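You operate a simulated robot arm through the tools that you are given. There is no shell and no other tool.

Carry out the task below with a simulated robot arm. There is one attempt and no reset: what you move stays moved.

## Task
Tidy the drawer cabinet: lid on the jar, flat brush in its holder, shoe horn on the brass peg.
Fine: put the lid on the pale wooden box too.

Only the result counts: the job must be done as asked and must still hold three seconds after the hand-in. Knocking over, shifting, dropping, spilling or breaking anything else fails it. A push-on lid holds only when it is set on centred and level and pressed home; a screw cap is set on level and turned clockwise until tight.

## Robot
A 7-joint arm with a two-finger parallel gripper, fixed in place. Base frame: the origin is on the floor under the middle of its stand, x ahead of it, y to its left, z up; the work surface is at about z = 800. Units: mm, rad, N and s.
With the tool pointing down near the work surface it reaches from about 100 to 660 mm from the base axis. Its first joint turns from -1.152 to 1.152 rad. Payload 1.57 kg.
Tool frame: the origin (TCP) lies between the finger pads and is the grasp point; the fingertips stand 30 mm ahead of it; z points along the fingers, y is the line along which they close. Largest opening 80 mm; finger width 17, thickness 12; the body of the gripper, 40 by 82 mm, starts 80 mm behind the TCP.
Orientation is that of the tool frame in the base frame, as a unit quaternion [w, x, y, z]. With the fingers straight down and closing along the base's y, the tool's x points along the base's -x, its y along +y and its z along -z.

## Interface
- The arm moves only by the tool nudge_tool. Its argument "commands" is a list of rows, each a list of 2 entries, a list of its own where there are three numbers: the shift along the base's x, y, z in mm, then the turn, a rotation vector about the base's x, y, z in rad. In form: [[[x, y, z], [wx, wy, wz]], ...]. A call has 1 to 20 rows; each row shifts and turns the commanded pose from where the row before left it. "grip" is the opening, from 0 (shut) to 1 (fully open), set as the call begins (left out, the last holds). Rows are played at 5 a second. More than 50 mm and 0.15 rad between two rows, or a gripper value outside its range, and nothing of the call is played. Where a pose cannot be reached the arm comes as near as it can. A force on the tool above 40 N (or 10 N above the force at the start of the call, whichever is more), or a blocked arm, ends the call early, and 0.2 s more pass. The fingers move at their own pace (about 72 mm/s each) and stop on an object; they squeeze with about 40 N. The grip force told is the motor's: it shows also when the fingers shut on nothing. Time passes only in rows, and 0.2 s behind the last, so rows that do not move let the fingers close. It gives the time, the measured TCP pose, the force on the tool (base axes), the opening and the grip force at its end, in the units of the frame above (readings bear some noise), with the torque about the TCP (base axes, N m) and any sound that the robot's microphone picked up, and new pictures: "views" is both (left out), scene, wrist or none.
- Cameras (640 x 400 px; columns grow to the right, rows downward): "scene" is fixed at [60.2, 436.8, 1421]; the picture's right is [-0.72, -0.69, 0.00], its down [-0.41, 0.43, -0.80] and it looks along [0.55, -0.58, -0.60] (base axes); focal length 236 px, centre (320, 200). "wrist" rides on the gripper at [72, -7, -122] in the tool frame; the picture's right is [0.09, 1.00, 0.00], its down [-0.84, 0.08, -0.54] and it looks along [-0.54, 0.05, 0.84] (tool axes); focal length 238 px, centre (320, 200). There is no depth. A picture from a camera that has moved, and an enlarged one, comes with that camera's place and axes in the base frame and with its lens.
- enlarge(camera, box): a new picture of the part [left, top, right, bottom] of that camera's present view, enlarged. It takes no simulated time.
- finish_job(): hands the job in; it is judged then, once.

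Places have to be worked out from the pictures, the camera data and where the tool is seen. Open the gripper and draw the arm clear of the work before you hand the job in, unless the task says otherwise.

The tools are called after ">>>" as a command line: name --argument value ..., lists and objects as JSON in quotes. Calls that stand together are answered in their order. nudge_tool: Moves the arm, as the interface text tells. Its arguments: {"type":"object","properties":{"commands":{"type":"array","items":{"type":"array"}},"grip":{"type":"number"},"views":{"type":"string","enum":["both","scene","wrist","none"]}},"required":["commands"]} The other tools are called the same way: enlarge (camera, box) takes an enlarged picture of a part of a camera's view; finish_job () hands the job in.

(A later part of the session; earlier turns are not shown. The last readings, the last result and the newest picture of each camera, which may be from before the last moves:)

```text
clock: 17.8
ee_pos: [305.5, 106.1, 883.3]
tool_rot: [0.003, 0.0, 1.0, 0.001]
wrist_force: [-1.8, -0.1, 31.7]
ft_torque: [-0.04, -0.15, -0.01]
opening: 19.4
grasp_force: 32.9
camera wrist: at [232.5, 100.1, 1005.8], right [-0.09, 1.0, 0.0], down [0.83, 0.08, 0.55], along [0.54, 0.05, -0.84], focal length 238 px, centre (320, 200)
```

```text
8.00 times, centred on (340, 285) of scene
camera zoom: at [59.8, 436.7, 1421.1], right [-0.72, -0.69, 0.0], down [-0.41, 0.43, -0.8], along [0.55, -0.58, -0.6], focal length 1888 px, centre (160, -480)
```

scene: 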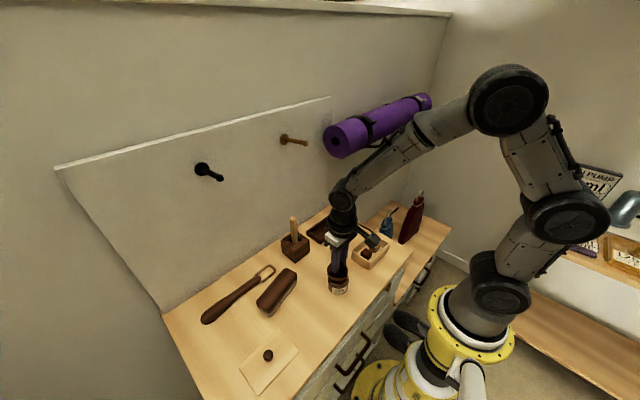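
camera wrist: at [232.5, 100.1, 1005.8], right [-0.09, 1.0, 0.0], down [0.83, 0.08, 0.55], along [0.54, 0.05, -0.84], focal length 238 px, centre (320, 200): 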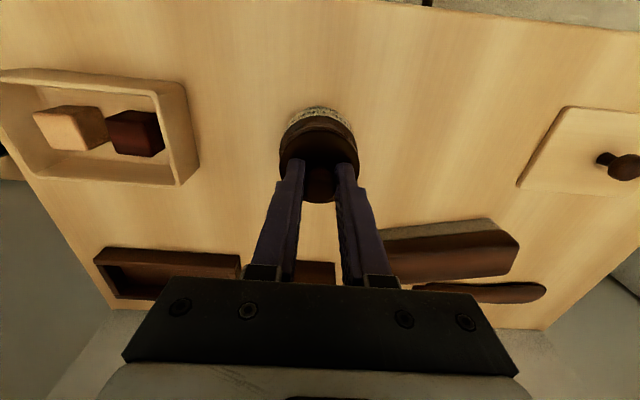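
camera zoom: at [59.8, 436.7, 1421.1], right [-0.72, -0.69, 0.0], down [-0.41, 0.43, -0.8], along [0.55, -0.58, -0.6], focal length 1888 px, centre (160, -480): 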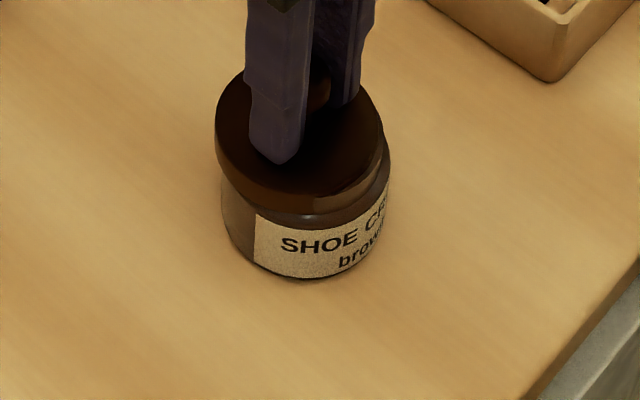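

Contact gives about 32 N at TCP z≈883, with the lid still on top of the rim, and the scene view suggests it sits slightly to the +x/+y side. I'll ease off the pressure and measure the lid and jar outlines.

>>> nudge_tool --commands '[[[0, 0, 3], [0, 0, 0]], [[0, 0, 2], [0, 0, 0]], [[0, 0, 0], [0, 0, 0]], [[0, 0, 0], [0, 0, 0]]]' --grip 0 --views "wrist"

>>> enlarge --camera "scene" --box '[320, 265, 360, 305]'

>>> enlarge --camera "wrist" --box '[270, 100, 370, 180]'

```text
clock: 18.8
ee_pos: [303.2, 105.8, 886.5]
tool_rot: [-0.001, 0.0, 1.0, 0.0]
wrist_force: [0.5, 0.0, 0.2]
ft_torque: [-0.01, -0.01, -0.02]
opening: 19.5
grasp_force: 33.5
camera wrist: at [231.1, 99.6, 1009.6], right [-0.09, 1.0, 0.0], down [0.84, 0.08, 0.54], along [0.54, 0.05, -0.84], focal length 238 px, centre (320, 200)
```

wrist: 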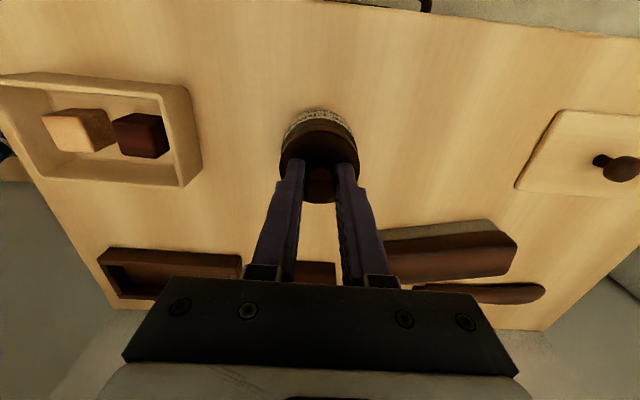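

```text
10.00 times, centred on (340, 285) of scene
camera zoom: at [60.2, 436.8, 1421.0], right [-0.72, -0.69, 0.0], down [-0.41, 0.43, -0.8], along [0.55, -0.58, -0.6], focal length 2360 px, centre (120, -650)
```

zoom: 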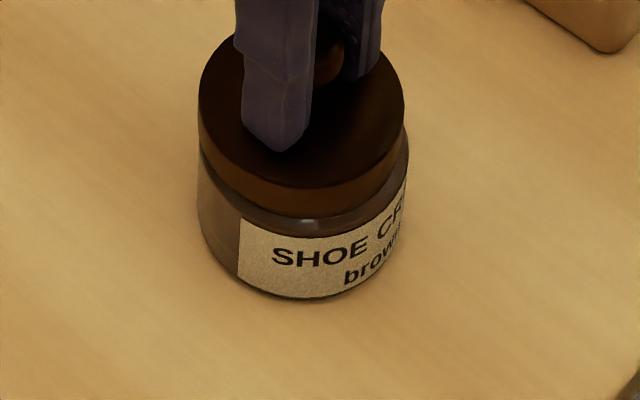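

```text
5.00 times, centred on (320, 140) of wrist
camera zoom: at [231.1, 99.6, 1009.6], right [-0.09, 1.0, 0.0], down [0.84, 0.08, 0.54], along [0.54, 0.05, -0.84], focal length 1192 px, centre (320, 500)
```

zoom: 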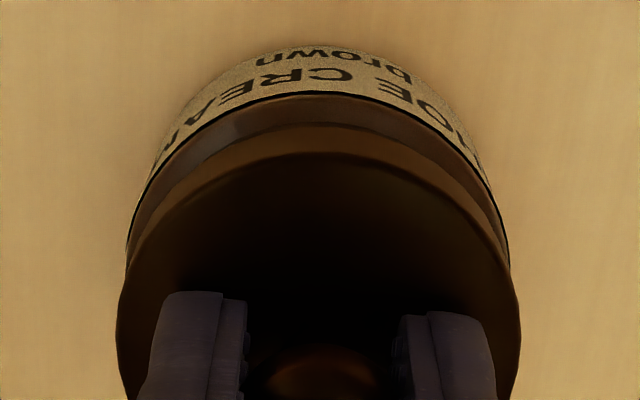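

My numbers disagree slightly on how far the lid hangs below the TCP and on its x offset. I'll zoom in tightly on the lid–jar gap in both views to settle it.

>>> enlarge --camera "scene" --box '[326, 268, 351, 298]'

>>> enlarge --camera "wrist" --box '[275, 105, 365, 155]'

```text
13.33 times, centred on (338, 283) of scene
camera zoom: at [60.2, 436.8, 1421.0], right [-0.72, -0.69, 0.0], down [-0.41, 0.43, -0.8], along [0.55, -0.58, -0.6], focal length 3146 px, centre (73, -907)
```

zoom: 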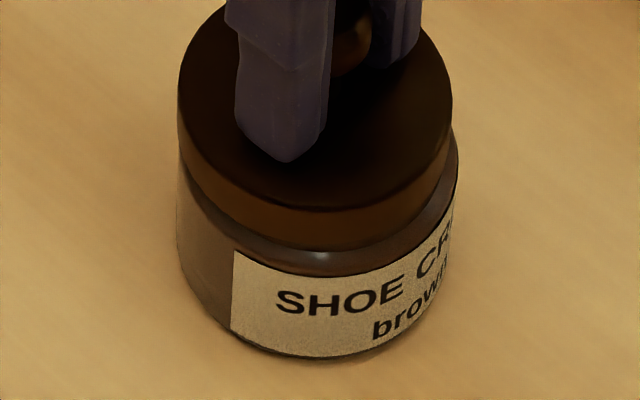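

```text
7.11 times, centred on (320, 130) of wrist
camera zoom: at [231.1, 99.6, 1009.6], right [-0.09, 1.0, 0.0], down [0.84, 0.08, 0.54], along [0.54, 0.05, -0.84], focal length 1695 px, centre (320, 698)
```

zoom: 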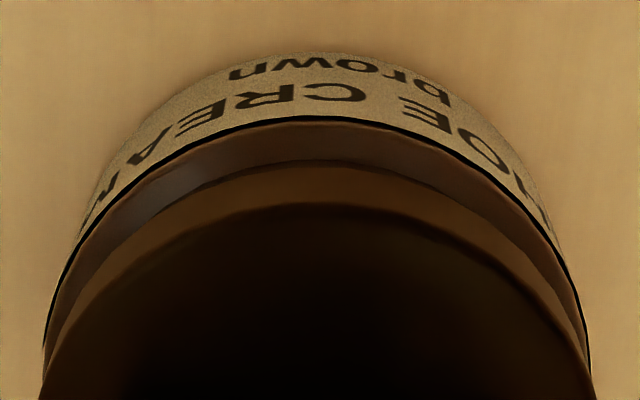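

The side wall looks taller now than it did when the lid lay on the table. I'll check where the lid was resting, in case there's a recess there.

>>> enlarge --camera "scene" --box '[285, 295, 345, 345]'

>>> enlarge --camera "wrist" --box '[380, 60, 520, 160]'

```text
8.00 times, centred on (315, 320) of scene
camera zoom: at [60.2, 436.8, 1421.0], right [-0.72, -0.69, 0.0], down [-0.41, 0.43, -0.8], along [0.55, -0.58, -0.6], focal length 1888 px, centre (360, -760)
```

zoom: 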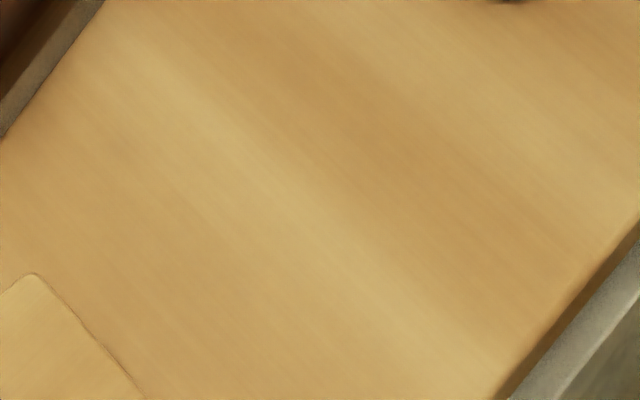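

```text
4.00 times, centred on (450, 110) of wrist
camera zoom: at [231.1, 99.6, 1009.6], right [-0.09, 1.0, 0.0], down [0.84, 0.08, 0.54], along [0.54, 0.05, -0.84], focal length 953 px, centre (-200, 560)
```

zoom: 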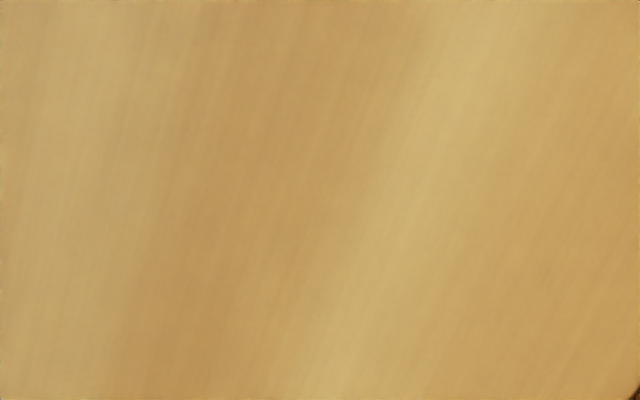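

There's no recess, so only the lid's top plate touched the table and its skirt overlaps visually. With that corrected, the lid sits about 2.2 mm too far +x of the jar. I'll shift it and re-check before pressing.

>>> nudge_tool --commands '[[[-2.2, -0.3, 0], [0, 0, 0]], [[0, 0, 0], [0, 0, 0]], [[0, 0, 0], [0, 0, 0]], [[0, 0, 0], [0, 0, 0]]]' --grip 0 --views "wrist"

>>> enlarge --camera "scene" --box '[326, 268, 351, 298]'

>>> enlarge --camera "wrist" --box '[275, 105, 365, 155]'

```text
clock: 19.8
ee_pos: [301.3, 105.3, 888.5]
tool_rot: [0.0, -0.001, 1.0, 0.0]
wrist_force: [-0.5, 0.5, -0.7]
ft_torque: [-0.02, 0.02, -0.02]
opening: 19.2
grasp_force: 33.5
camera wrist: at [229.4, 99.3, 1010.4], right [-0.09, 1.0, 0.0], down [0.84, 0.08, 0.54], along [0.54, 0.05, -0.84], focal length 238 px, centre (320, 200)
```

wrist: 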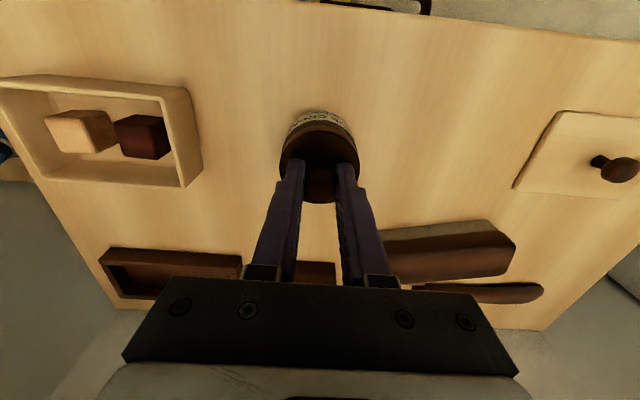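

```text
13.33 times, centred on (338, 283) of scene
camera zoom: at [60.2, 436.8, 1421.0], right [-0.72, -0.69, 0.0], down [-0.41, 0.43, -0.8], along [0.55, -0.58, -0.6], focal length 3146 px, centre (73, -907)
```

zoom: 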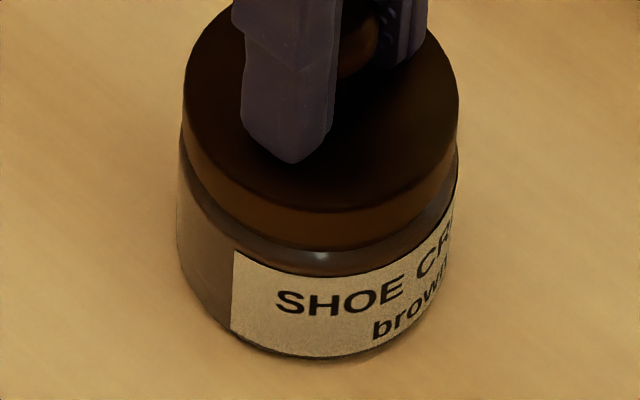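

```text
7.11 times, centred on (320, 130) of wrist
camera zoom: at [229.4, 99.3, 1010.4], right [-0.09, 1.0, 0.0], down [0.84, 0.08, 0.54], along [0.54, 0.05, -0.84], focal length 1695 px, centre (320, 698)
```

zoom: 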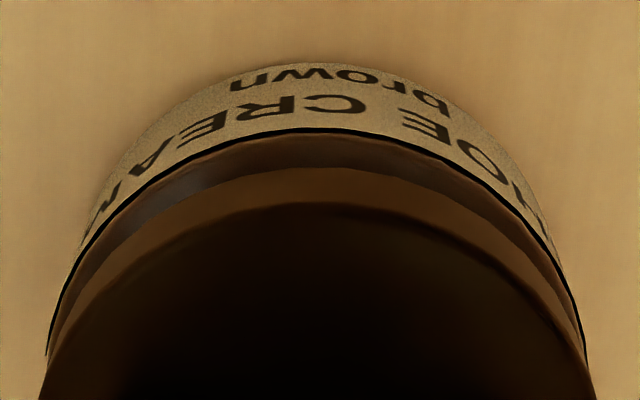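

The lid is now within about 0.5 mm of centred in both views. I'll nudge −0.5 mm in x and press down in 1 mm steps, listening for a seating sound.

>>> nudge_tool --commands '[[[-0.5, 0, -1], [0, 0, 0]], [[0, 0, -1], [0, 0, 0]], [[0, 0, -1], [0, 0, 0]], [[0, 0, 0], [0, 0, 0]]]' --grip 0 --views "none"

>>> nudge_tool --commands '[[[0, 0, -1], [0, 0, 0]], [[0, 0, 0], [0, 0, 0]]]' --grip 0 --views "wrist"

>>> enlarge --camera "scene" --box '[326, 268, 351, 298]'

```text
clock: 20.8
ee_pos: [301.1, 105.0, 886.6]
tool_rot: [0.0, 0.0, 1.0, 0.0]
wrist_force: [-0.3, 0.6, 0.0]
ft_torque: [0.0, 0.0, 0.04]
opening: 19.2
grasp_force: 33.2
```

```text
clock: 21.4
ee_pos: [299.8, 103.6, 884.6]
tool_rot: [0.0, -0.001, 1.0, 0.0]
wrist_force: [0.5, 0.4, 0.2]
ft_torque: [0.0, -0.01, 0.02]
opening: 19.0
grasp_force: 33.7
camera wrist: at [228.8, 98.4, 1006.4], right [-0.09, 1.0, 0.0], down [0.84, 0.08, 0.54], along [0.54, 0.05, -0.84], focal length 238 px, centre (320, 200)
```

wrist: 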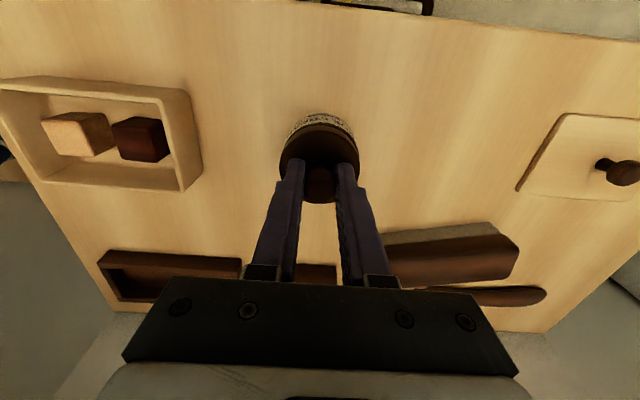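

```text
13.33 times, centred on (338, 283) of scene
camera zoom: at [60.2, 436.8, 1421.0], right [-0.72, -0.69, 0.0], down [-0.41, 0.43, -0.8], along [0.55, -0.58, -0.6], focal length 3146 px, centre (73, -907)
```

zoom: 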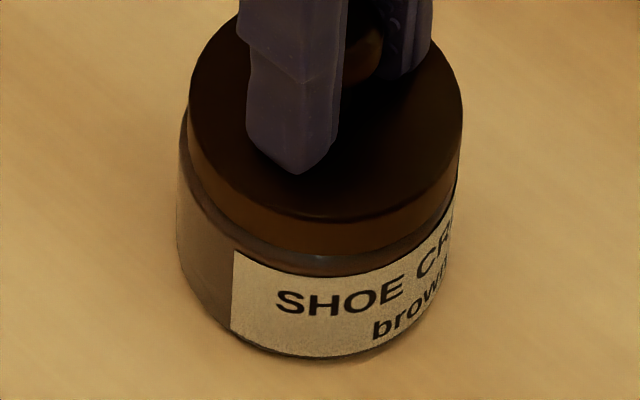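

There's no contact yet at z=884.6, and the tool drifted about 0.9 mm toward −y. I'll correct that and continue down.

>>> nudge_tool --commands '[[[0.2, 0.9, 0], [0, 0, 0]], [[0, 0, -1], [0, 0, 0]], [[0, 0, 0], [0, 0, 0]], [[0, 0, 0], [0, 0, 0]]]' --grip 0 --views "wrist"

>>> enlarge --camera "scene" --box '[326, 268, 351, 298]'

>>> enlarge --camera "wrist" --box '[275, 105, 365, 155]'

```text
clock: 22.4
ee_pos: [301.7, 105.9, 883.3]
tool_rot: [0.001, 0.0, 1.0, 0.001]
wrist_force: [-1.2, -1.8, 6.6]
ft_torque: [0.01, -0.1, -0.02]
opening: 19.2
grasp_force: 32.8
camera wrist: at [229.7, 100.7, 1006.0], right [-0.09, 1.0, 0.0], down [0.84, 0.08, 0.54], along [0.54, 0.05, -0.84], focal length 238 px, centre (320, 200)
```

wrist: 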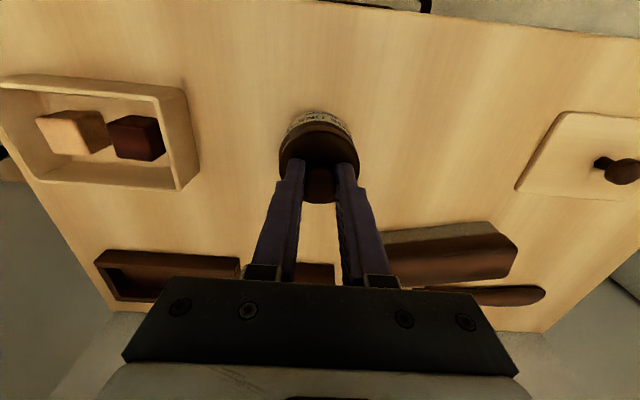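

```text
13.33 times, centred on (338, 283) of scene
camera zoom: at [60.1, 436.8, 1421.1], right [-0.72, -0.69, 0.0], down [-0.41, 0.43, -0.8], along [0.55, -0.58, -0.6], focal length 3146 px, centre (73, -907)
```

zoom: 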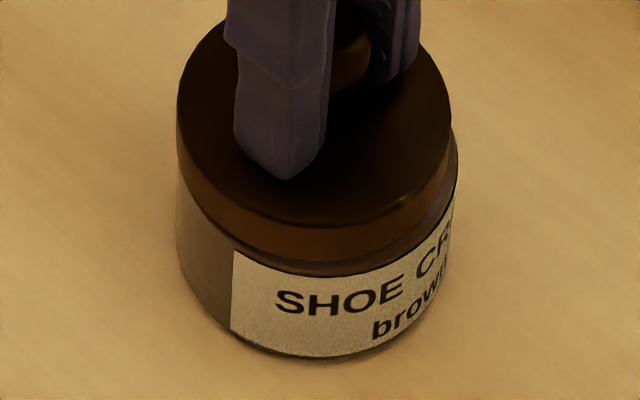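

```text
7.11 times, centred on (320, 130) of wrist
camera zoom: at [229.7, 100.7, 1006.0], right [-0.09, 1.0, 0.0], down [0.84, 0.08, 0.54], along [0.54, 0.05, -0.84], focal length 1695 px, centre (320, 698)
```

zoom: 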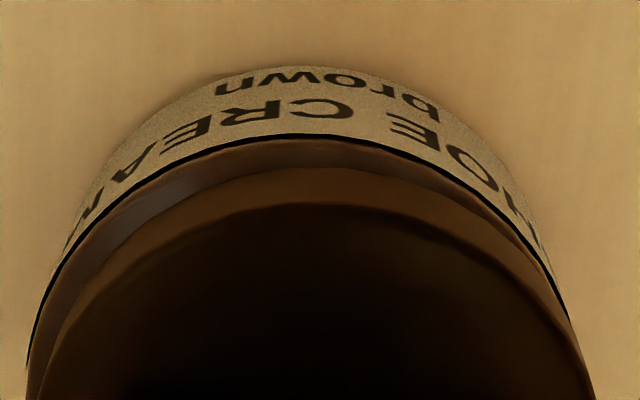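

The arm moves in small stick-slip jumps and is now about 1.4 mm too far +y with light contact. I'll lift slightly and re-centre before pressing.

>>> nudge_tool --commands '[[[0, 0, 2], [0, 0, 0]], [[-0.6, -0.9, 0], [0, 0, 0]], [[0, 0, 0], [0, 0, 0]], [[0, 0, 0], [0, 0, 0]]]' --grip 0 --views "wrist"

>>> enlarge --camera "scene" --box '[326, 268, 351, 298]'

```text
clock: 23.4
ee_pos: [300.6, 104.7, 884.8]
tool_rot: [0.0, 0.0, 1.0, 0.001]
wrist_force: [-0.2, -0.5, -0.3]
ft_torque: [0.01, -0.05, 0.0]
opening: 19.3
grasp_force: 33.2
camera wrist: at [228.3, 99.5, 1007.0], right [-0.09, 1.0, 0.0], down [0.84, 0.08, 0.54], along [0.54, 0.05, -0.84], focal length 238 px, centre (320, 200)
```

wrist: 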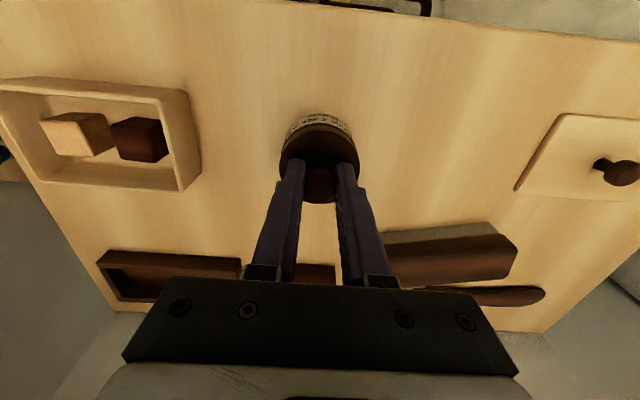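

```text
13.33 times, centred on (338, 283) of scene
camera zoom: at [60.2, 436.8, 1421.0], right [-0.72, -0.69, 0.0], down [-0.41, 0.43, -0.8], along [0.55, -0.58, -0.6], focal length 3146 px, centre (73, -907)
```

zoom: 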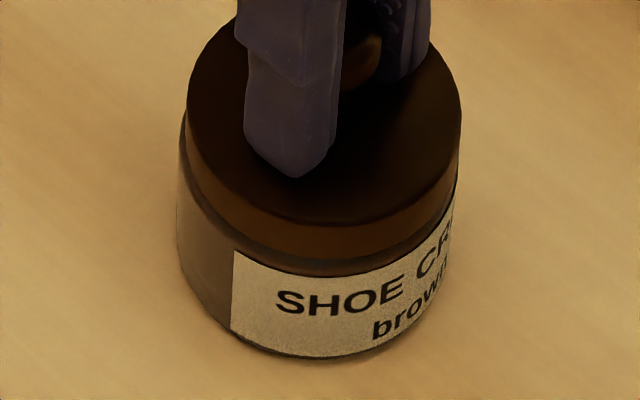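

Now the lid is centred within about 0.5 mm. I'll press straight down in small steps.

>>> nudge_tool --commands '[[[0.2, 0, -1], [0, 0, 0]], [[0, 0, -1], [0, 0, 0]], [[0, 0, -1], [0, 0, 0]], [[0, 0, -1], [0, 0, 0]], [[0, 0, 0], [0, 0, 0]]]' --grip 0 --views "wrist"

>>> enlarge --camera "scene" --box '[326, 268, 351, 298]'

>>> enlarge --camera "wrist" --box '[275, 105, 365, 155]'

```text
clock: 24.6
ee_pos: [301.1, 106.9, 884.4]
tool_rot: [0.002, 0.0, 1.0, 0.001]
wrist_force: [-13.2, 4.7, 36.2]
ft_torque: [0.1, 0.22, 0.06]
opening: 19.6
grasp_force: 33.5
camera wrist: at [228.5, 100.1, 1004.8], right [-0.09, 1.0, 0.0], down [0.83, 0.08, 0.55], along [0.54, 0.05, -0.84], focal length 238 px, centre (320, 200)
```

wrist: 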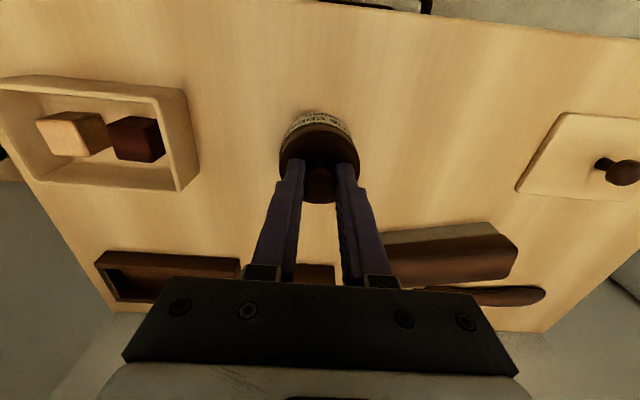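

```text
13.33 times, centred on (338, 283) of scene
camera zoom: at [59.5, 436.8, 1421.1], right [-0.72, -0.69, 0.0], down [-0.41, 0.43, -0.8], along [0.55, -0.58, -0.6], focal length 3146 px, centre (73, -907)
```

zoom: 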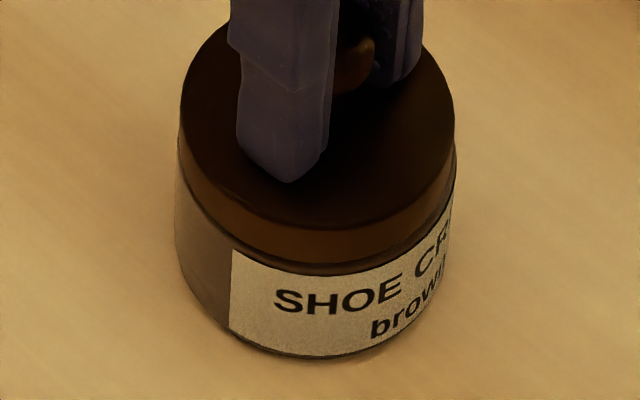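

```text
7.11 times, centred on (320, 130) of wrist
camera zoom: at [228.5, 100.1, 1004.8], right [-0.09, 1.0, 0.0], down [0.83, 0.08, 0.55], along [0.54, 0.05, -0.84], focal length 1695 px, centre (320, 698)
```

zoom: 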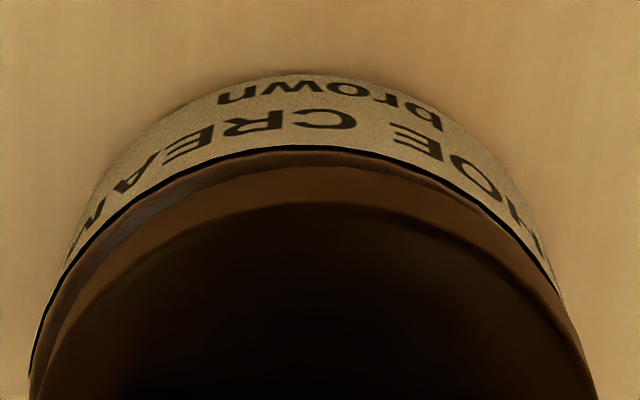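

Force is 36 N vertical with −13 N sideways in x, so the lid is engaging but binding. I'll ease up, shift a little toward −x to relieve the side load, and press again.

>>> nudge_tool --commands '[[[0, 0, 1.5], [0, 0, 0]], [[-0.8, 0.2, 0], [0, 0, 0]], [[0, 0, 0], [0, 0, 0]]]' --grip 0 --views "wrist"

>>> enlarge --camera "scene" --box '[326, 268, 351, 298]'

```text
clock: 25.4
ee_pos: [298.9, 104.4, 883.2]
tool_rot: [0.001, 0.0, 1.0, -0.001]
wrist_force: [6.1, 1.8, 12.0]
ft_torque: [0.0, -0.38, 0.04]
opening: 19.3
grasp_force: 33.3
camera wrist: at [227.7, 99.0, 1005.0], right [-0.09, 1.0, 0.0], down [0.84, 0.08, 0.54], along [0.54, 0.05, -0.84], focal length 238 px, centre (320, 200)
```

wrist: 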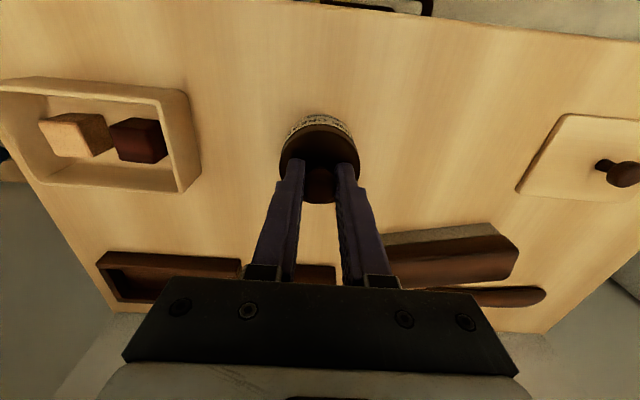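

```text
13.33 times, centred on (338, 283) of scene
camera zoom: at [60.2, 436.8, 1421.0], right [-0.72, -0.69, 0.0], down [-0.41, 0.43, -0.8], along [0.55, -0.58, -0.6], focal length 3146 px, centre (73, -907)
```

zoom: 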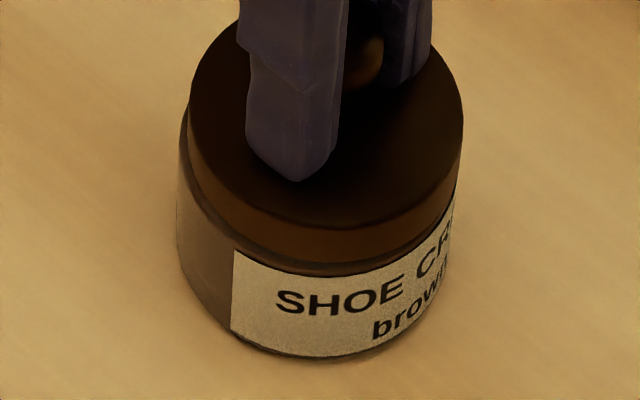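

The side load has flipped to +6 N, so the true centre lies between the two positions. I'll shift +0.4 mm in x and press down again.

>>> nudge_tool --commands '[[[0.4, 0, -0.5], [0, 0, 0]], [[0, 0, -0.5], [0, 0, 0]], [[0, 0, -0.5], [0, 0, 0]], [[0, 0, 0], [0, 0, 0]]]' --grip 0 --views "wrist"

>>> enlarge --camera "scene" --box '[326, 268, 351, 298]'

>>> enlarge --camera "wrist" --box '[275, 105, 365, 155]'

```text
clock: 26.4
ee_pos: [299.1, 105.0, 882.4]
tool_rot: [0.0, 0.0, 1.0, 0.0]
wrist_force: [-6.1, -7.9, 38.9]
ft_torque: [-0.23, 0.0, -0.01]
opening: 19.1
grasp_force: 33.8
camera wrist: at [228.0, 99.6, 1004.7], right [-0.09, 1.0, 0.0], down [0.84, 0.08, 0.54], along [0.54, 0.05, -0.84], focal length 238 px, centre (320, 200)
```

wrist: 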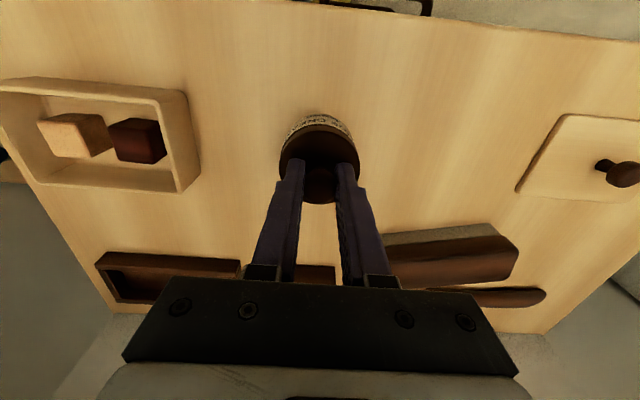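

```text
13.33 times, centred on (338, 283) of scene
camera zoom: at [59.6, 436.5, 1421.2], right [-0.72, -0.69, 0.0], down [-0.41, 0.43, -0.8], along [0.55, -0.58, -0.6], focal length 3146 px, centre (73, -907)
```

zoom: 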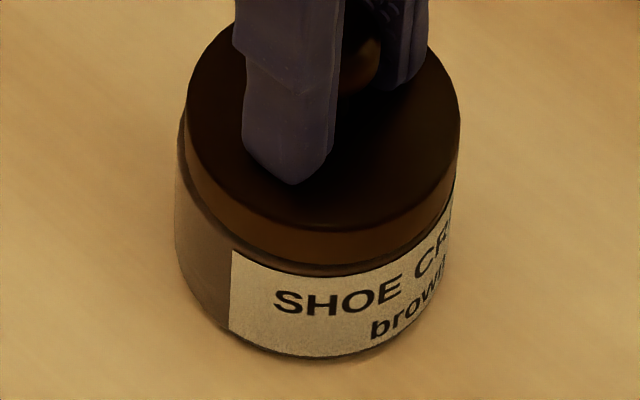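

```text
7.11 times, centred on (320, 130) of wrist
camera zoom: at [228.0, 99.6, 1004.7], right [-0.09, 1.0, 0.0], down [0.84, 0.08, 0.54], along [0.54, 0.05, -0.84], focal length 1695 px, centre (320, 698)
```

zoom: 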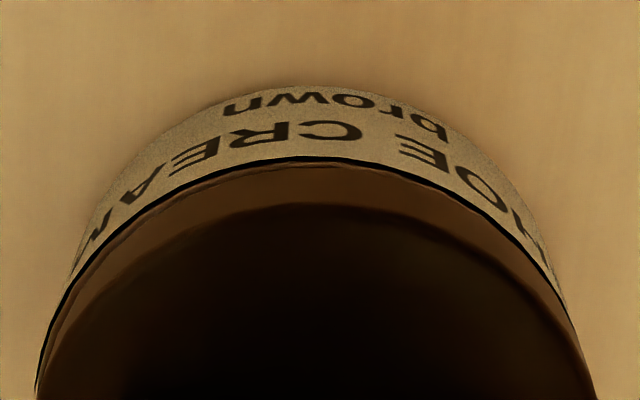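

The lid now sits level with its skirt right at the shoulder and 39 N of press force. I'll back off in small steps to see whether it stays seated.

>>> nudge_tool --commands '[[[0, 0, 1], [0, 0, 0]], [[0, 0, 0.5], [0, 0, 0]], [[0, 0, 0], [0, 0, 0]]]' --grip 0 --views "wrist"

>>> enlarge --camera "wrist" --box '[275, 105, 365, 155]'

>>> enlarge --camera "scene" --box '[326, 268, 351, 298]'

```text
clock: 27.2
ee_pos: [299.8, 106.1, 882.0]
tool_rot: [0.001, 0.0, 1.0, 0.0]
wrist_force: [-0.8, 1.7, 24.4]
ft_torque: [0.03, -0.04, 0.0]
opening: 19.4
grasp_force: 33.7
camera wrist: at [228.3, 99.7, 1004.7], right [-0.09, 1.0, 0.0], down [0.84, 0.08, 0.54], along [0.54, 0.05, -0.84], focal length 238 px, centre (320, 200)
```

wrist: 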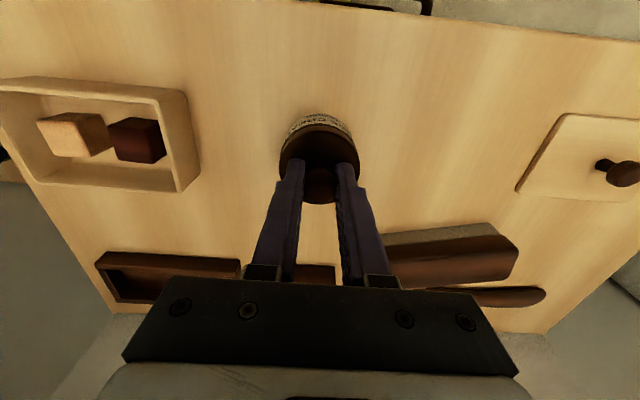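

```text
7.11 times, centred on (320, 130) of wrist
camera zoom: at [228.3, 99.7, 1004.7], right [-0.09, 1.0, 0.0], down [0.84, 0.08, 0.54], along [0.54, 0.05, -0.84], focal length 1695 px, centre (320, 698)
```

zoom: 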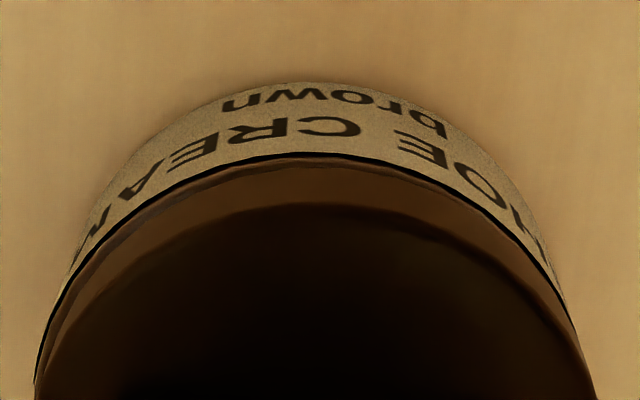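

```text
13.33 times, centred on (338, 283) of scene
camera zoom: at [59.9, 436.8, 1421.1], right [-0.72, -0.69, 0.0], down [-0.41, 0.43, -0.8], along [0.55, -0.58, -0.6], focal length 3146 px, centre (73, -907)
```

zoom: 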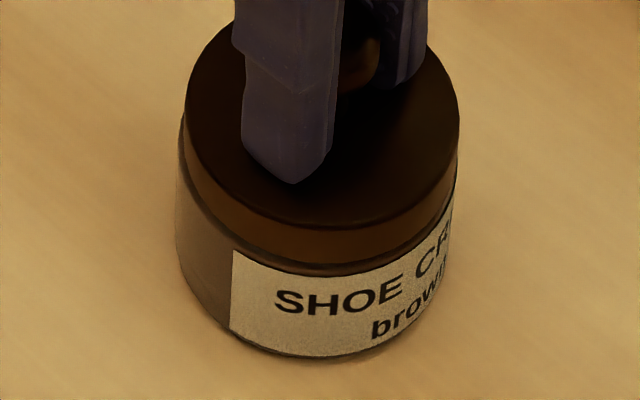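

The lid bottom (z≈831) meets the jar's shoulder (z≈831) and the side loads are nearly zero. I'll give one more aligned press to make sure it's home, then ease off.

>>> nudge_tool --commands '[[[0, 0, -0.6], [0, 0, 0]], [[0, 0, -0.4], [0, 0, 0]], [[0, 0, 0], [0, 0, 0]]]' --grip 0 --views "none"

>>> enlarge --camera "wrist" --box '[275, 105, 365, 155]'

```text
clock: 28.0
ee_pos: [300.5, 105.8, 882.6]
tool_rot: [0.002, 0.0, 1.0, 0.0]
wrist_force: [-4.3, -1.7, 38.0]
ft_torque: [-0.08, 0.16, 0.0]
opening: 19.3
grasp_force: 33.4
```

```text
7.11 times, centred on (320, 130) of wrist
camera zoom: at [228.4, 99.7, 1004.5], right [-0.09, 1.0, 0.0], down [0.84, 0.08, 0.54], along [0.54, 0.05, -0.84], focal length 1695 px, centre (320, 698)
```

zoom: 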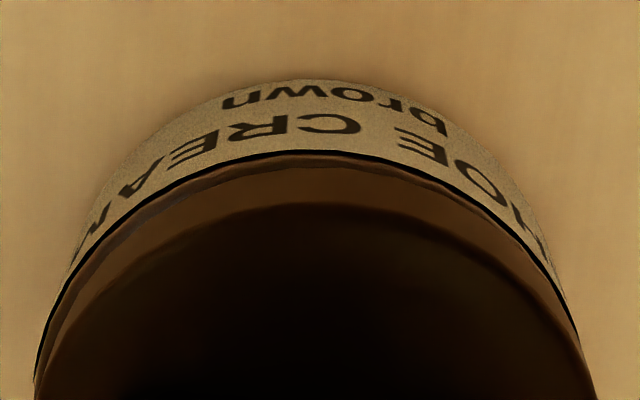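

It doesn't move any further at 38 N. I'll ease up and check whether the lid holds on by feeling for pull.

>>> nudge_tool --commands '[[[0, 0, 1], [0, 0, 0]], [[0, 0, 1], [0, 0, 0]], [[0, 0, 0], [0, 0, 0]], [[0, 0, 0], [0, 0, 0]]]' --grip 0 --views "none"

>>> nudge_tool --commands '[[[0, 0, 1], [0, 0, 0]], [[0, 0, 0], [0, 0, 0]], [[0, 0, 0], [0, 0, 0]]]' --grip 0 --views "none"

>>> enlarge --camera "wrist" --box '[275, 105, 365, 155]'

>>> enlarge --camera "scene" --box '[326, 268, 351, 298]'

```text
clock: 29.0
ee_pos: [298.2, 106.5, 883.0]
tool_rot: [-0.002, 0.0, 1.0, -0.001]
wrist_force: [1.3, 0.4, 2.7]
ft_torque: [0.0, -0.2, 0.01]
opening: 19.3
grasp_force: 33.7
```

```text
clock: 29.8
ee_pos: [300.9, 105.5, 884.9]
tool_rot: [0.001, 0.001, 1.0, 0.0]
wrist_force: [0.1, -0.1, -1.1]
ft_torque: [0.01, 0.02, 0.0]
opening: 19.3
grasp_force: 33.3
```

```text
7.11 times, centred on (320, 130) of wrist
camera zoom: at [228.3, 99.4, 1007.6], right [-0.09, 1.0, 0.0], down [0.84, 0.08, 0.54], along [0.54, 0.05, -0.84], focal length 1695 px, centre (320, 698)
```

zoom: 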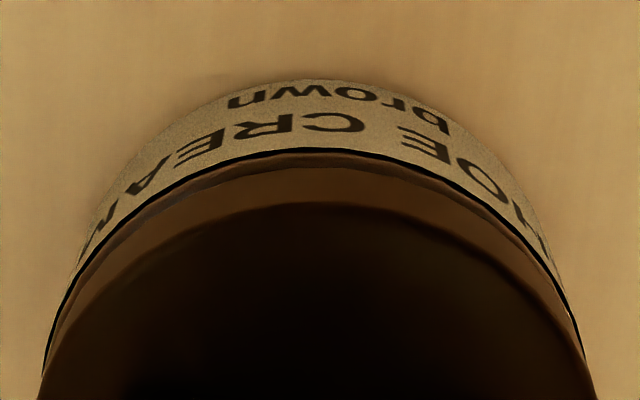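

```text
13.33 times, centred on (338, 283) of scene
camera zoom: at [60.2, 436.8, 1421.0], right [-0.72, -0.69, 0.0], down [-0.41, 0.43, -0.8], along [0.55, -0.58, -0.6], focal length 3146 px, centre (73, -907)
```

zoom: 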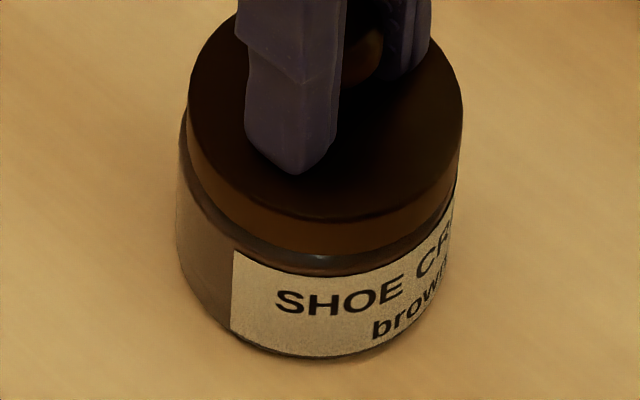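

The lid lifts freely again, so it isn't gripping yet. I'll re-centre and probe force against depth to learn where contact starts and whether there's more travel.

>>> nudge_tool --commands '[[[0.3, 0, -1], [0, 0, 0]], [[0, 0, -0.5], [0, 0, 0]], [[0, 0, 0], [0, 0, 0]], [[0, 0, 0], [0, 0, 0]]]' --grip 0 --views "wrist"

>>> nudge_tool --commands '[[[0, 0, -0.5], [0, 0, 0]], [[0, 0, 0], [0, 0, 0]], [[0, 0, 0], [0, 0, 0]]]' --grip 0 --views "wrist"

>>> nudge_tool --commands '[[[0, 0, -0.5], [0, 0, 0]], [[0, 0, 0], [0, 0, 0]], [[0, 0, 0], [0, 0, 0]]]' --grip 0 --views "wrist"

```text
clock: 30.8
ee_pos: [300.4, 105.7, 883.5]
tool_rot: [-0.001, 0.0, 1.0, 0.0]
wrist_force: [-0.8, 0.6, -1.0]
ft_torque: [0.01, 0.0, -0.03]
opening: 19.2
grasp_force: 34.0
camera wrist: at [228.6, 99.9, 1005.9], right [-0.09, 1.0, 0.0], down [0.84, 0.08, 0.54], along [0.54, 0.05, -0.84], focal length 238 px, centre (320, 200)
```

wrist: 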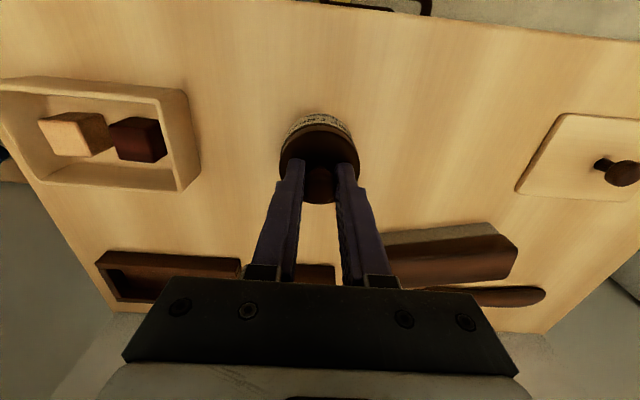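

```text
clock: 31.6
ee_pos: [300.8, 105.0, 883.7]
tool_rot: [0.0, 0.0, 1.0, 0.0]
wrist_force: [-0.4, -0.9, 6.5]
ft_torque: [-0.05, 0.02, 0.0]
opening: 19.1
grasp_force: 33.7
camera wrist: at [228.2, 100.0, 1005.2], right [-0.09, 1.0, 0.0], down [0.84, 0.08, 0.54], along [0.54, 0.05, -0.84], focal length 238 px, centre (320, 200)
```

wrist: 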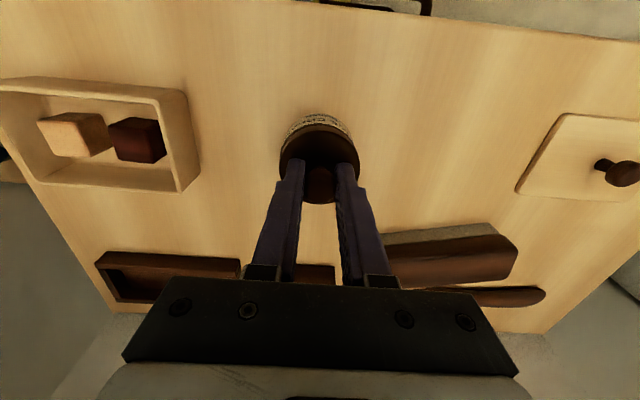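

```text
clock: 32.4
ee_pos: [300.6, 106.2, 882.7]
tool_rot: [0.001, 0.0, 1.0, 0.001]
wrist_force: [-4.3, -1.6, 26.3]
ft_torque: [-0.03, 0.2, -0.03]
opening: 19.3
grasp_force: 33.4
camera wrist: at [228.4, 100.0, 1004.8], right [-0.09, 1.0, 0.0], down [0.84, 0.08, 0.54], along [0.54, 0.05, -0.84], focal length 238 px, centre (320, 200)
```

wrist: 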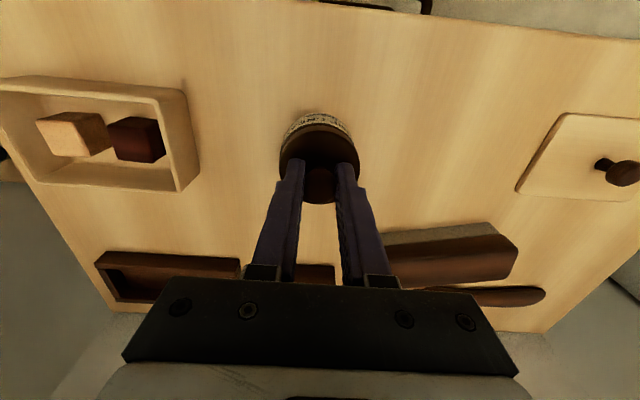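

Centred contact starts at camera z≈1005.3 and is a hard stop after that, so the lid is at the bottom of its travel. I'll press once more, slightly firmer, to be sure it's home.

>>> nudge_tool --commands '[[[0.1, -0.4, -0.3], [0, 0, 0]], [[0, 0, 0], [0, 0, 0]]]' --grip 0 --views "none"

>>> nudge_tool --commands '[[[0, 0, -0.4], [0, 0, 0]], [[0, 0, 0], [0, 0, 0]]]' --grip 0 --views "none"

>>> enlarge --camera "wrist" --box '[275, 105, 365, 155]'

```text
clock: 33.0
ee_pos: [301.5, 105.9, 882.1]
tool_rot: [0.002, 0.0, 1.0, 0.001]
wrist_force: [-3.2, 3.5, 26.9]
ft_torque: [0.07, 0.16, -0.03]
opening: 19.5
grasp_force: 33.1
```

```text
clock: 33.6
ee_pos: [301.3, 106.5, 882.5]
tool_rot: [0.002, 0.0, 1.0, 0.0]
wrist_force: [-1.5, -4.3, 38.0]
ft_torque: [-0.13, 0.06, -0.03]
opening: 19.2
grasp_force: 33.7
```

```text
7.11 times, centred on (320, 130) of wrist
camera zoom: at [228.6, 100.0, 1004.3], right [-0.09, 1.0, 0.0], down [0.83, 0.08, 0.55], along [0.54, 0.05, -0.84], focal length 1695 px, centre (320, 698)
```

zoom: 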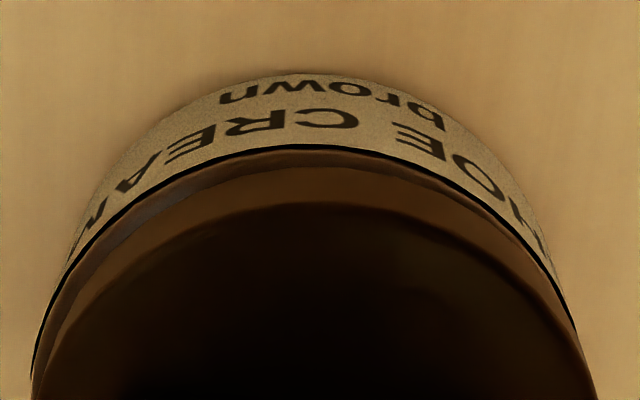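

Now at 38 N; one more small increment takes it to about 45 N, then I'll check.

>>> nudge_tool --commands '[[[0, 0, -0.4], [0, 0, 0]], [[0, 0, 0], [0, 0, 0]]]' --grip 0 --views "wrist"

>>> enlarge --camera "wrist" --box '[275, 105, 365, 155]'

>>> enlarge --camera "scene" --box '[326, 268, 351, 298]'

```text
clock: 34.2
ee_pos: [301.5, 105.4, 881.7]
tool_rot: [0.002, 0.001, 1.0, 0.001]
wrist_force: [-2.7, -3.6, 38.5]
ft_torque: [-0.14, 0.01, -0.03]
opening: 19.3
grasp_force: 32.7
camera wrist: at [228.9, 100.3, 1004.3], right [-0.09, 1.0, 0.0], down [0.83, 0.08, 0.55], along [0.54, 0.05, -0.84], focal length 238 px, centre (320, 200)
```

wrist: 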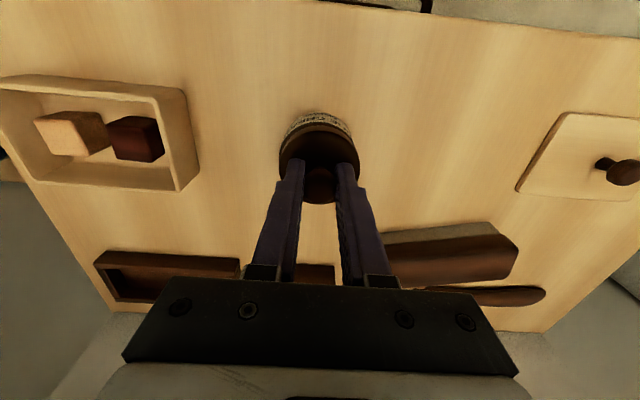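

```text
7.11 times, centred on (320, 130) of wrist
camera zoom: at [228.9, 100.3, 1004.3], right [-0.09, 1.0, 0.0], down [0.83, 0.08, 0.55], along [0.54, 0.05, -0.84], focal length 1695 px, centre (320, 698)
```

zoom: 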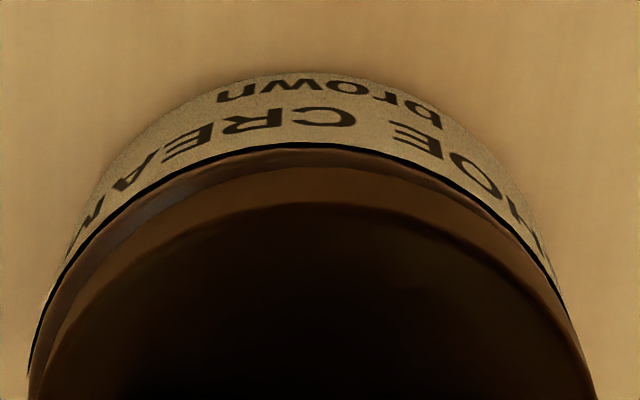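

```text
13.33 times, centred on (338, 283) of scene
camera zoom: at [59.7, 436.6, 1421.1], right [-0.72, -0.69, 0.0], down [-0.41, 0.43, -0.8], along [0.55, -0.58, -0.6], focal length 3146 px, centre (73, -907)
```

zoom: 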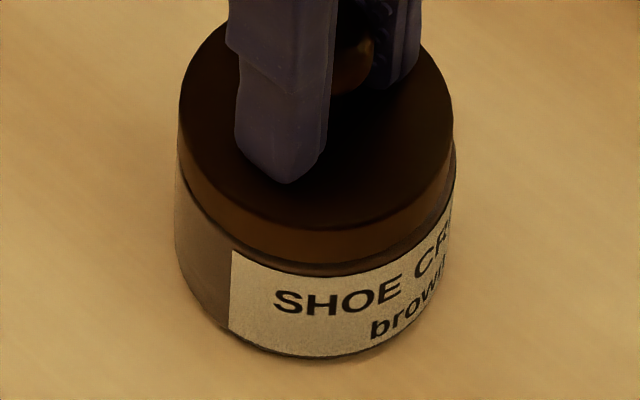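

The lid slid about 1 mm on the rim under load, so I'll unload it, re-centre to camera (228.6, 99.4), and set it down again.

>>> nudge_tool --commands '[[[0, 0, 1], [0, 0, 0]], [[0, 0, 1.5], [0, 0, 0]], [[-0.4, -0.6, 0], [0, 0, 0]], [[0, 0, 0], [0, 0, 0]], [[0, 0, 0], [0, 0, 0]]]' --grip 0 --views "wrist"

>>> enlarge --camera "scene" --box '[326, 268, 351, 298]'

```text
clock: 35.4
ee_pos: [297.3, 104.1, 884.6]
tool_rot: [-0.002, 0.0, 1.0, -0.001]
wrist_force: [0.1, -1.2, -0.4]
ft_torque: [0.0, -0.03, 0.04]
opening: 19.1
grasp_force: 33.7
camera wrist: at [226.9, 98.3, 1006.1], right [-0.09, 1.0, 0.0], down [0.84, 0.08, 0.54], along [0.54, 0.05, -0.84], focal length 238 px, centre (320, 200)
```

wrist: 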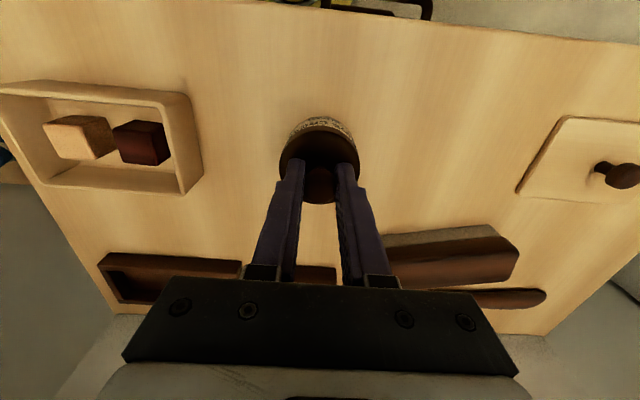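

```text
13.33 times, centred on (338, 283) of scene
camera zoom: at [60.2, 436.8, 1421.0], right [-0.72, -0.69, 0.0], down [-0.41, 0.43, -0.8], along [0.55, -0.58, -0.6], focal length 3146 px, centre (73, -907)
```

zoom: 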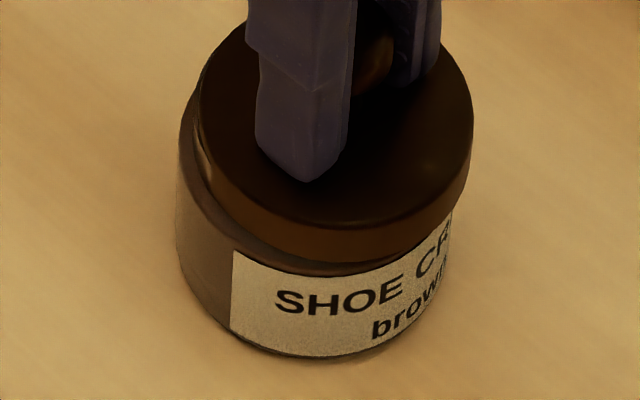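

The tool sprang back about 2 mm past centre after unloading. I'll let the arm settle and look again.

>>> nudge_tool --commands '[[[0, 0, 0], [0, 0, 0]], [[0, 0, 0], [0, 0, 0]], [[0, 0, 0], [0, 0, 0]], [[0, 0, 0], [0, 0, 0]], [[0, 0, 0], [0, 0, 0]]]' --grip 0 --views "wrist"

>>> enlarge --camera "scene" --box '[326, 268, 351, 298]'

>>> enlarge --camera "wrist" --box '[275, 105, 365, 155]'

```text
clock: 36.6
ee_pos: [298.6, 104.2, 884.0]
tool_rot: [0.0, 0.0, 1.0, 0.0]
wrist_force: [-0.3, 0.4, -0.2]
ft_torque: [-0.02, 0.0, 0.02]
opening: 19.3
grasp_force: 32.9
camera wrist: at [227.6, 98.6, 1006.7], right [-0.09, 1.0, 0.0], down [0.84, 0.08, 0.54], along [0.54, 0.05, -0.84], focal length 238 px, centre (320, 200)
```

wrist: 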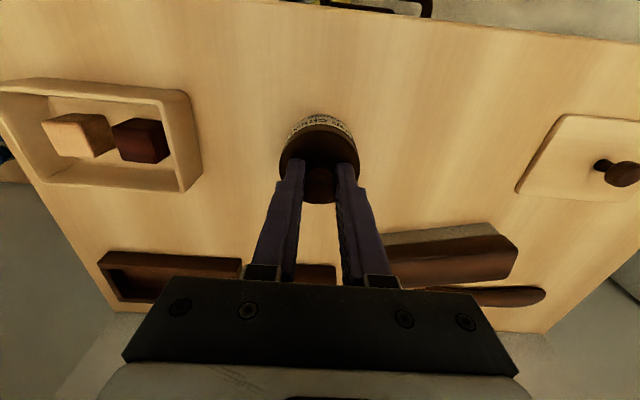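

```text
13.33 times, centred on (338, 283) of scene
camera zoom: at [60.2, 436.8, 1421.0], right [-0.72, -0.69, 0.0], down [-0.41, 0.43, -0.8], along [0.55, -0.58, -0.6], focal length 3146 px, centre (73, -907)
```

zoom: 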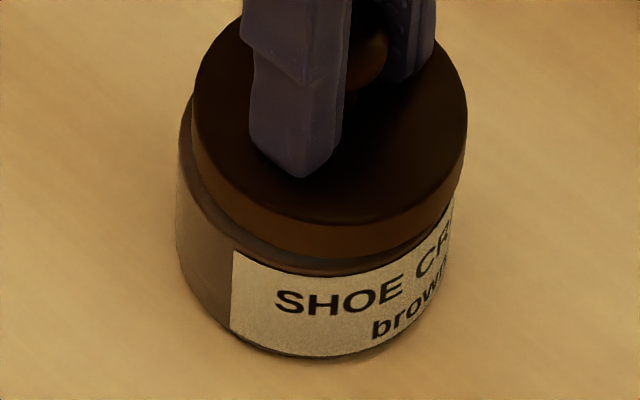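

```text
7.11 times, centred on (320, 130) of wrist
camera zoom: at [227.6, 98.6, 1006.7], right [-0.09, 1.0, 0.0], down [0.84, 0.08, 0.54], along [0.54, 0.05, -0.84], focal length 1695 px, centre (320, 698)
```

zoom: 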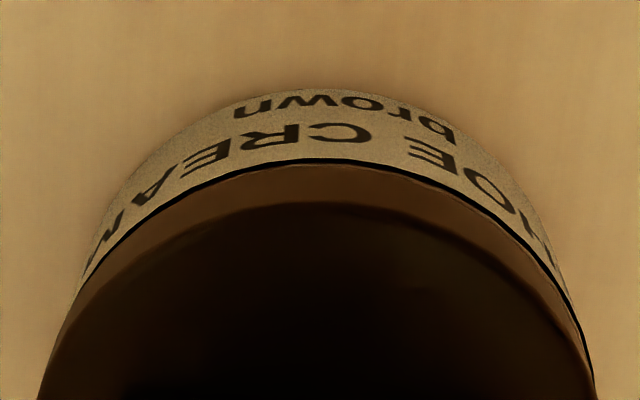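

It's settling slowly after the press. I'll wait longer, with a correction of about +0.8/+0.6 mm included, before setting the lid down.

>>> nudge_tool --commands '[[[0, 0, 0], [0, 0, 0]], [[0, 0, 0], [0, 0, 0]], [[0, 0, 0], [0, 0, 0]], [[0, 0, 0], [0, 0, 0]], [[0, 0, 0], [0, 0, 0]], [[0, 0, 0], [0, 0, 0]], [[0, 0, 0], [0, 0, 0]], [[0, 0, 0], [0, 0, 0]]]' --grip 0 --views "wrist"

```text
clock: 38.4
ee_pos: [298.7, 105.6, 883.8]
tool_rot: [0.0, 0.0, 1.0, 0.0]
wrist_force: [0.8, -0.6, 0.0]
ft_torque: [0.0, 0.02, 0.04]
opening: 19.4
grasp_force: 33.4
camera wrist: at [227.6, 98.6, 1006.7], right [-0.09, 1.0, 0.0], down [0.84, 0.08, 0.54], along [0.54, 0.05, -0.84], focal length 238 px, centre (320, 200)
```

wrist: 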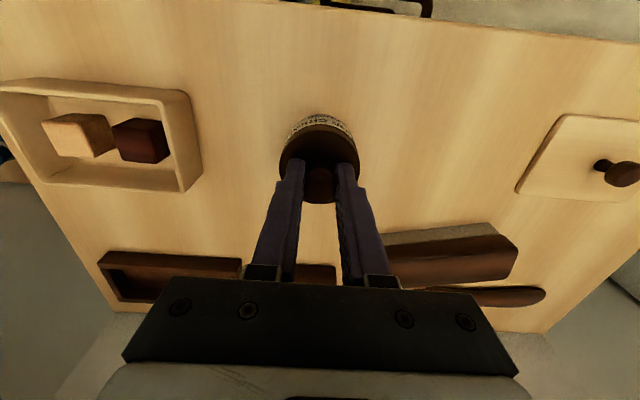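

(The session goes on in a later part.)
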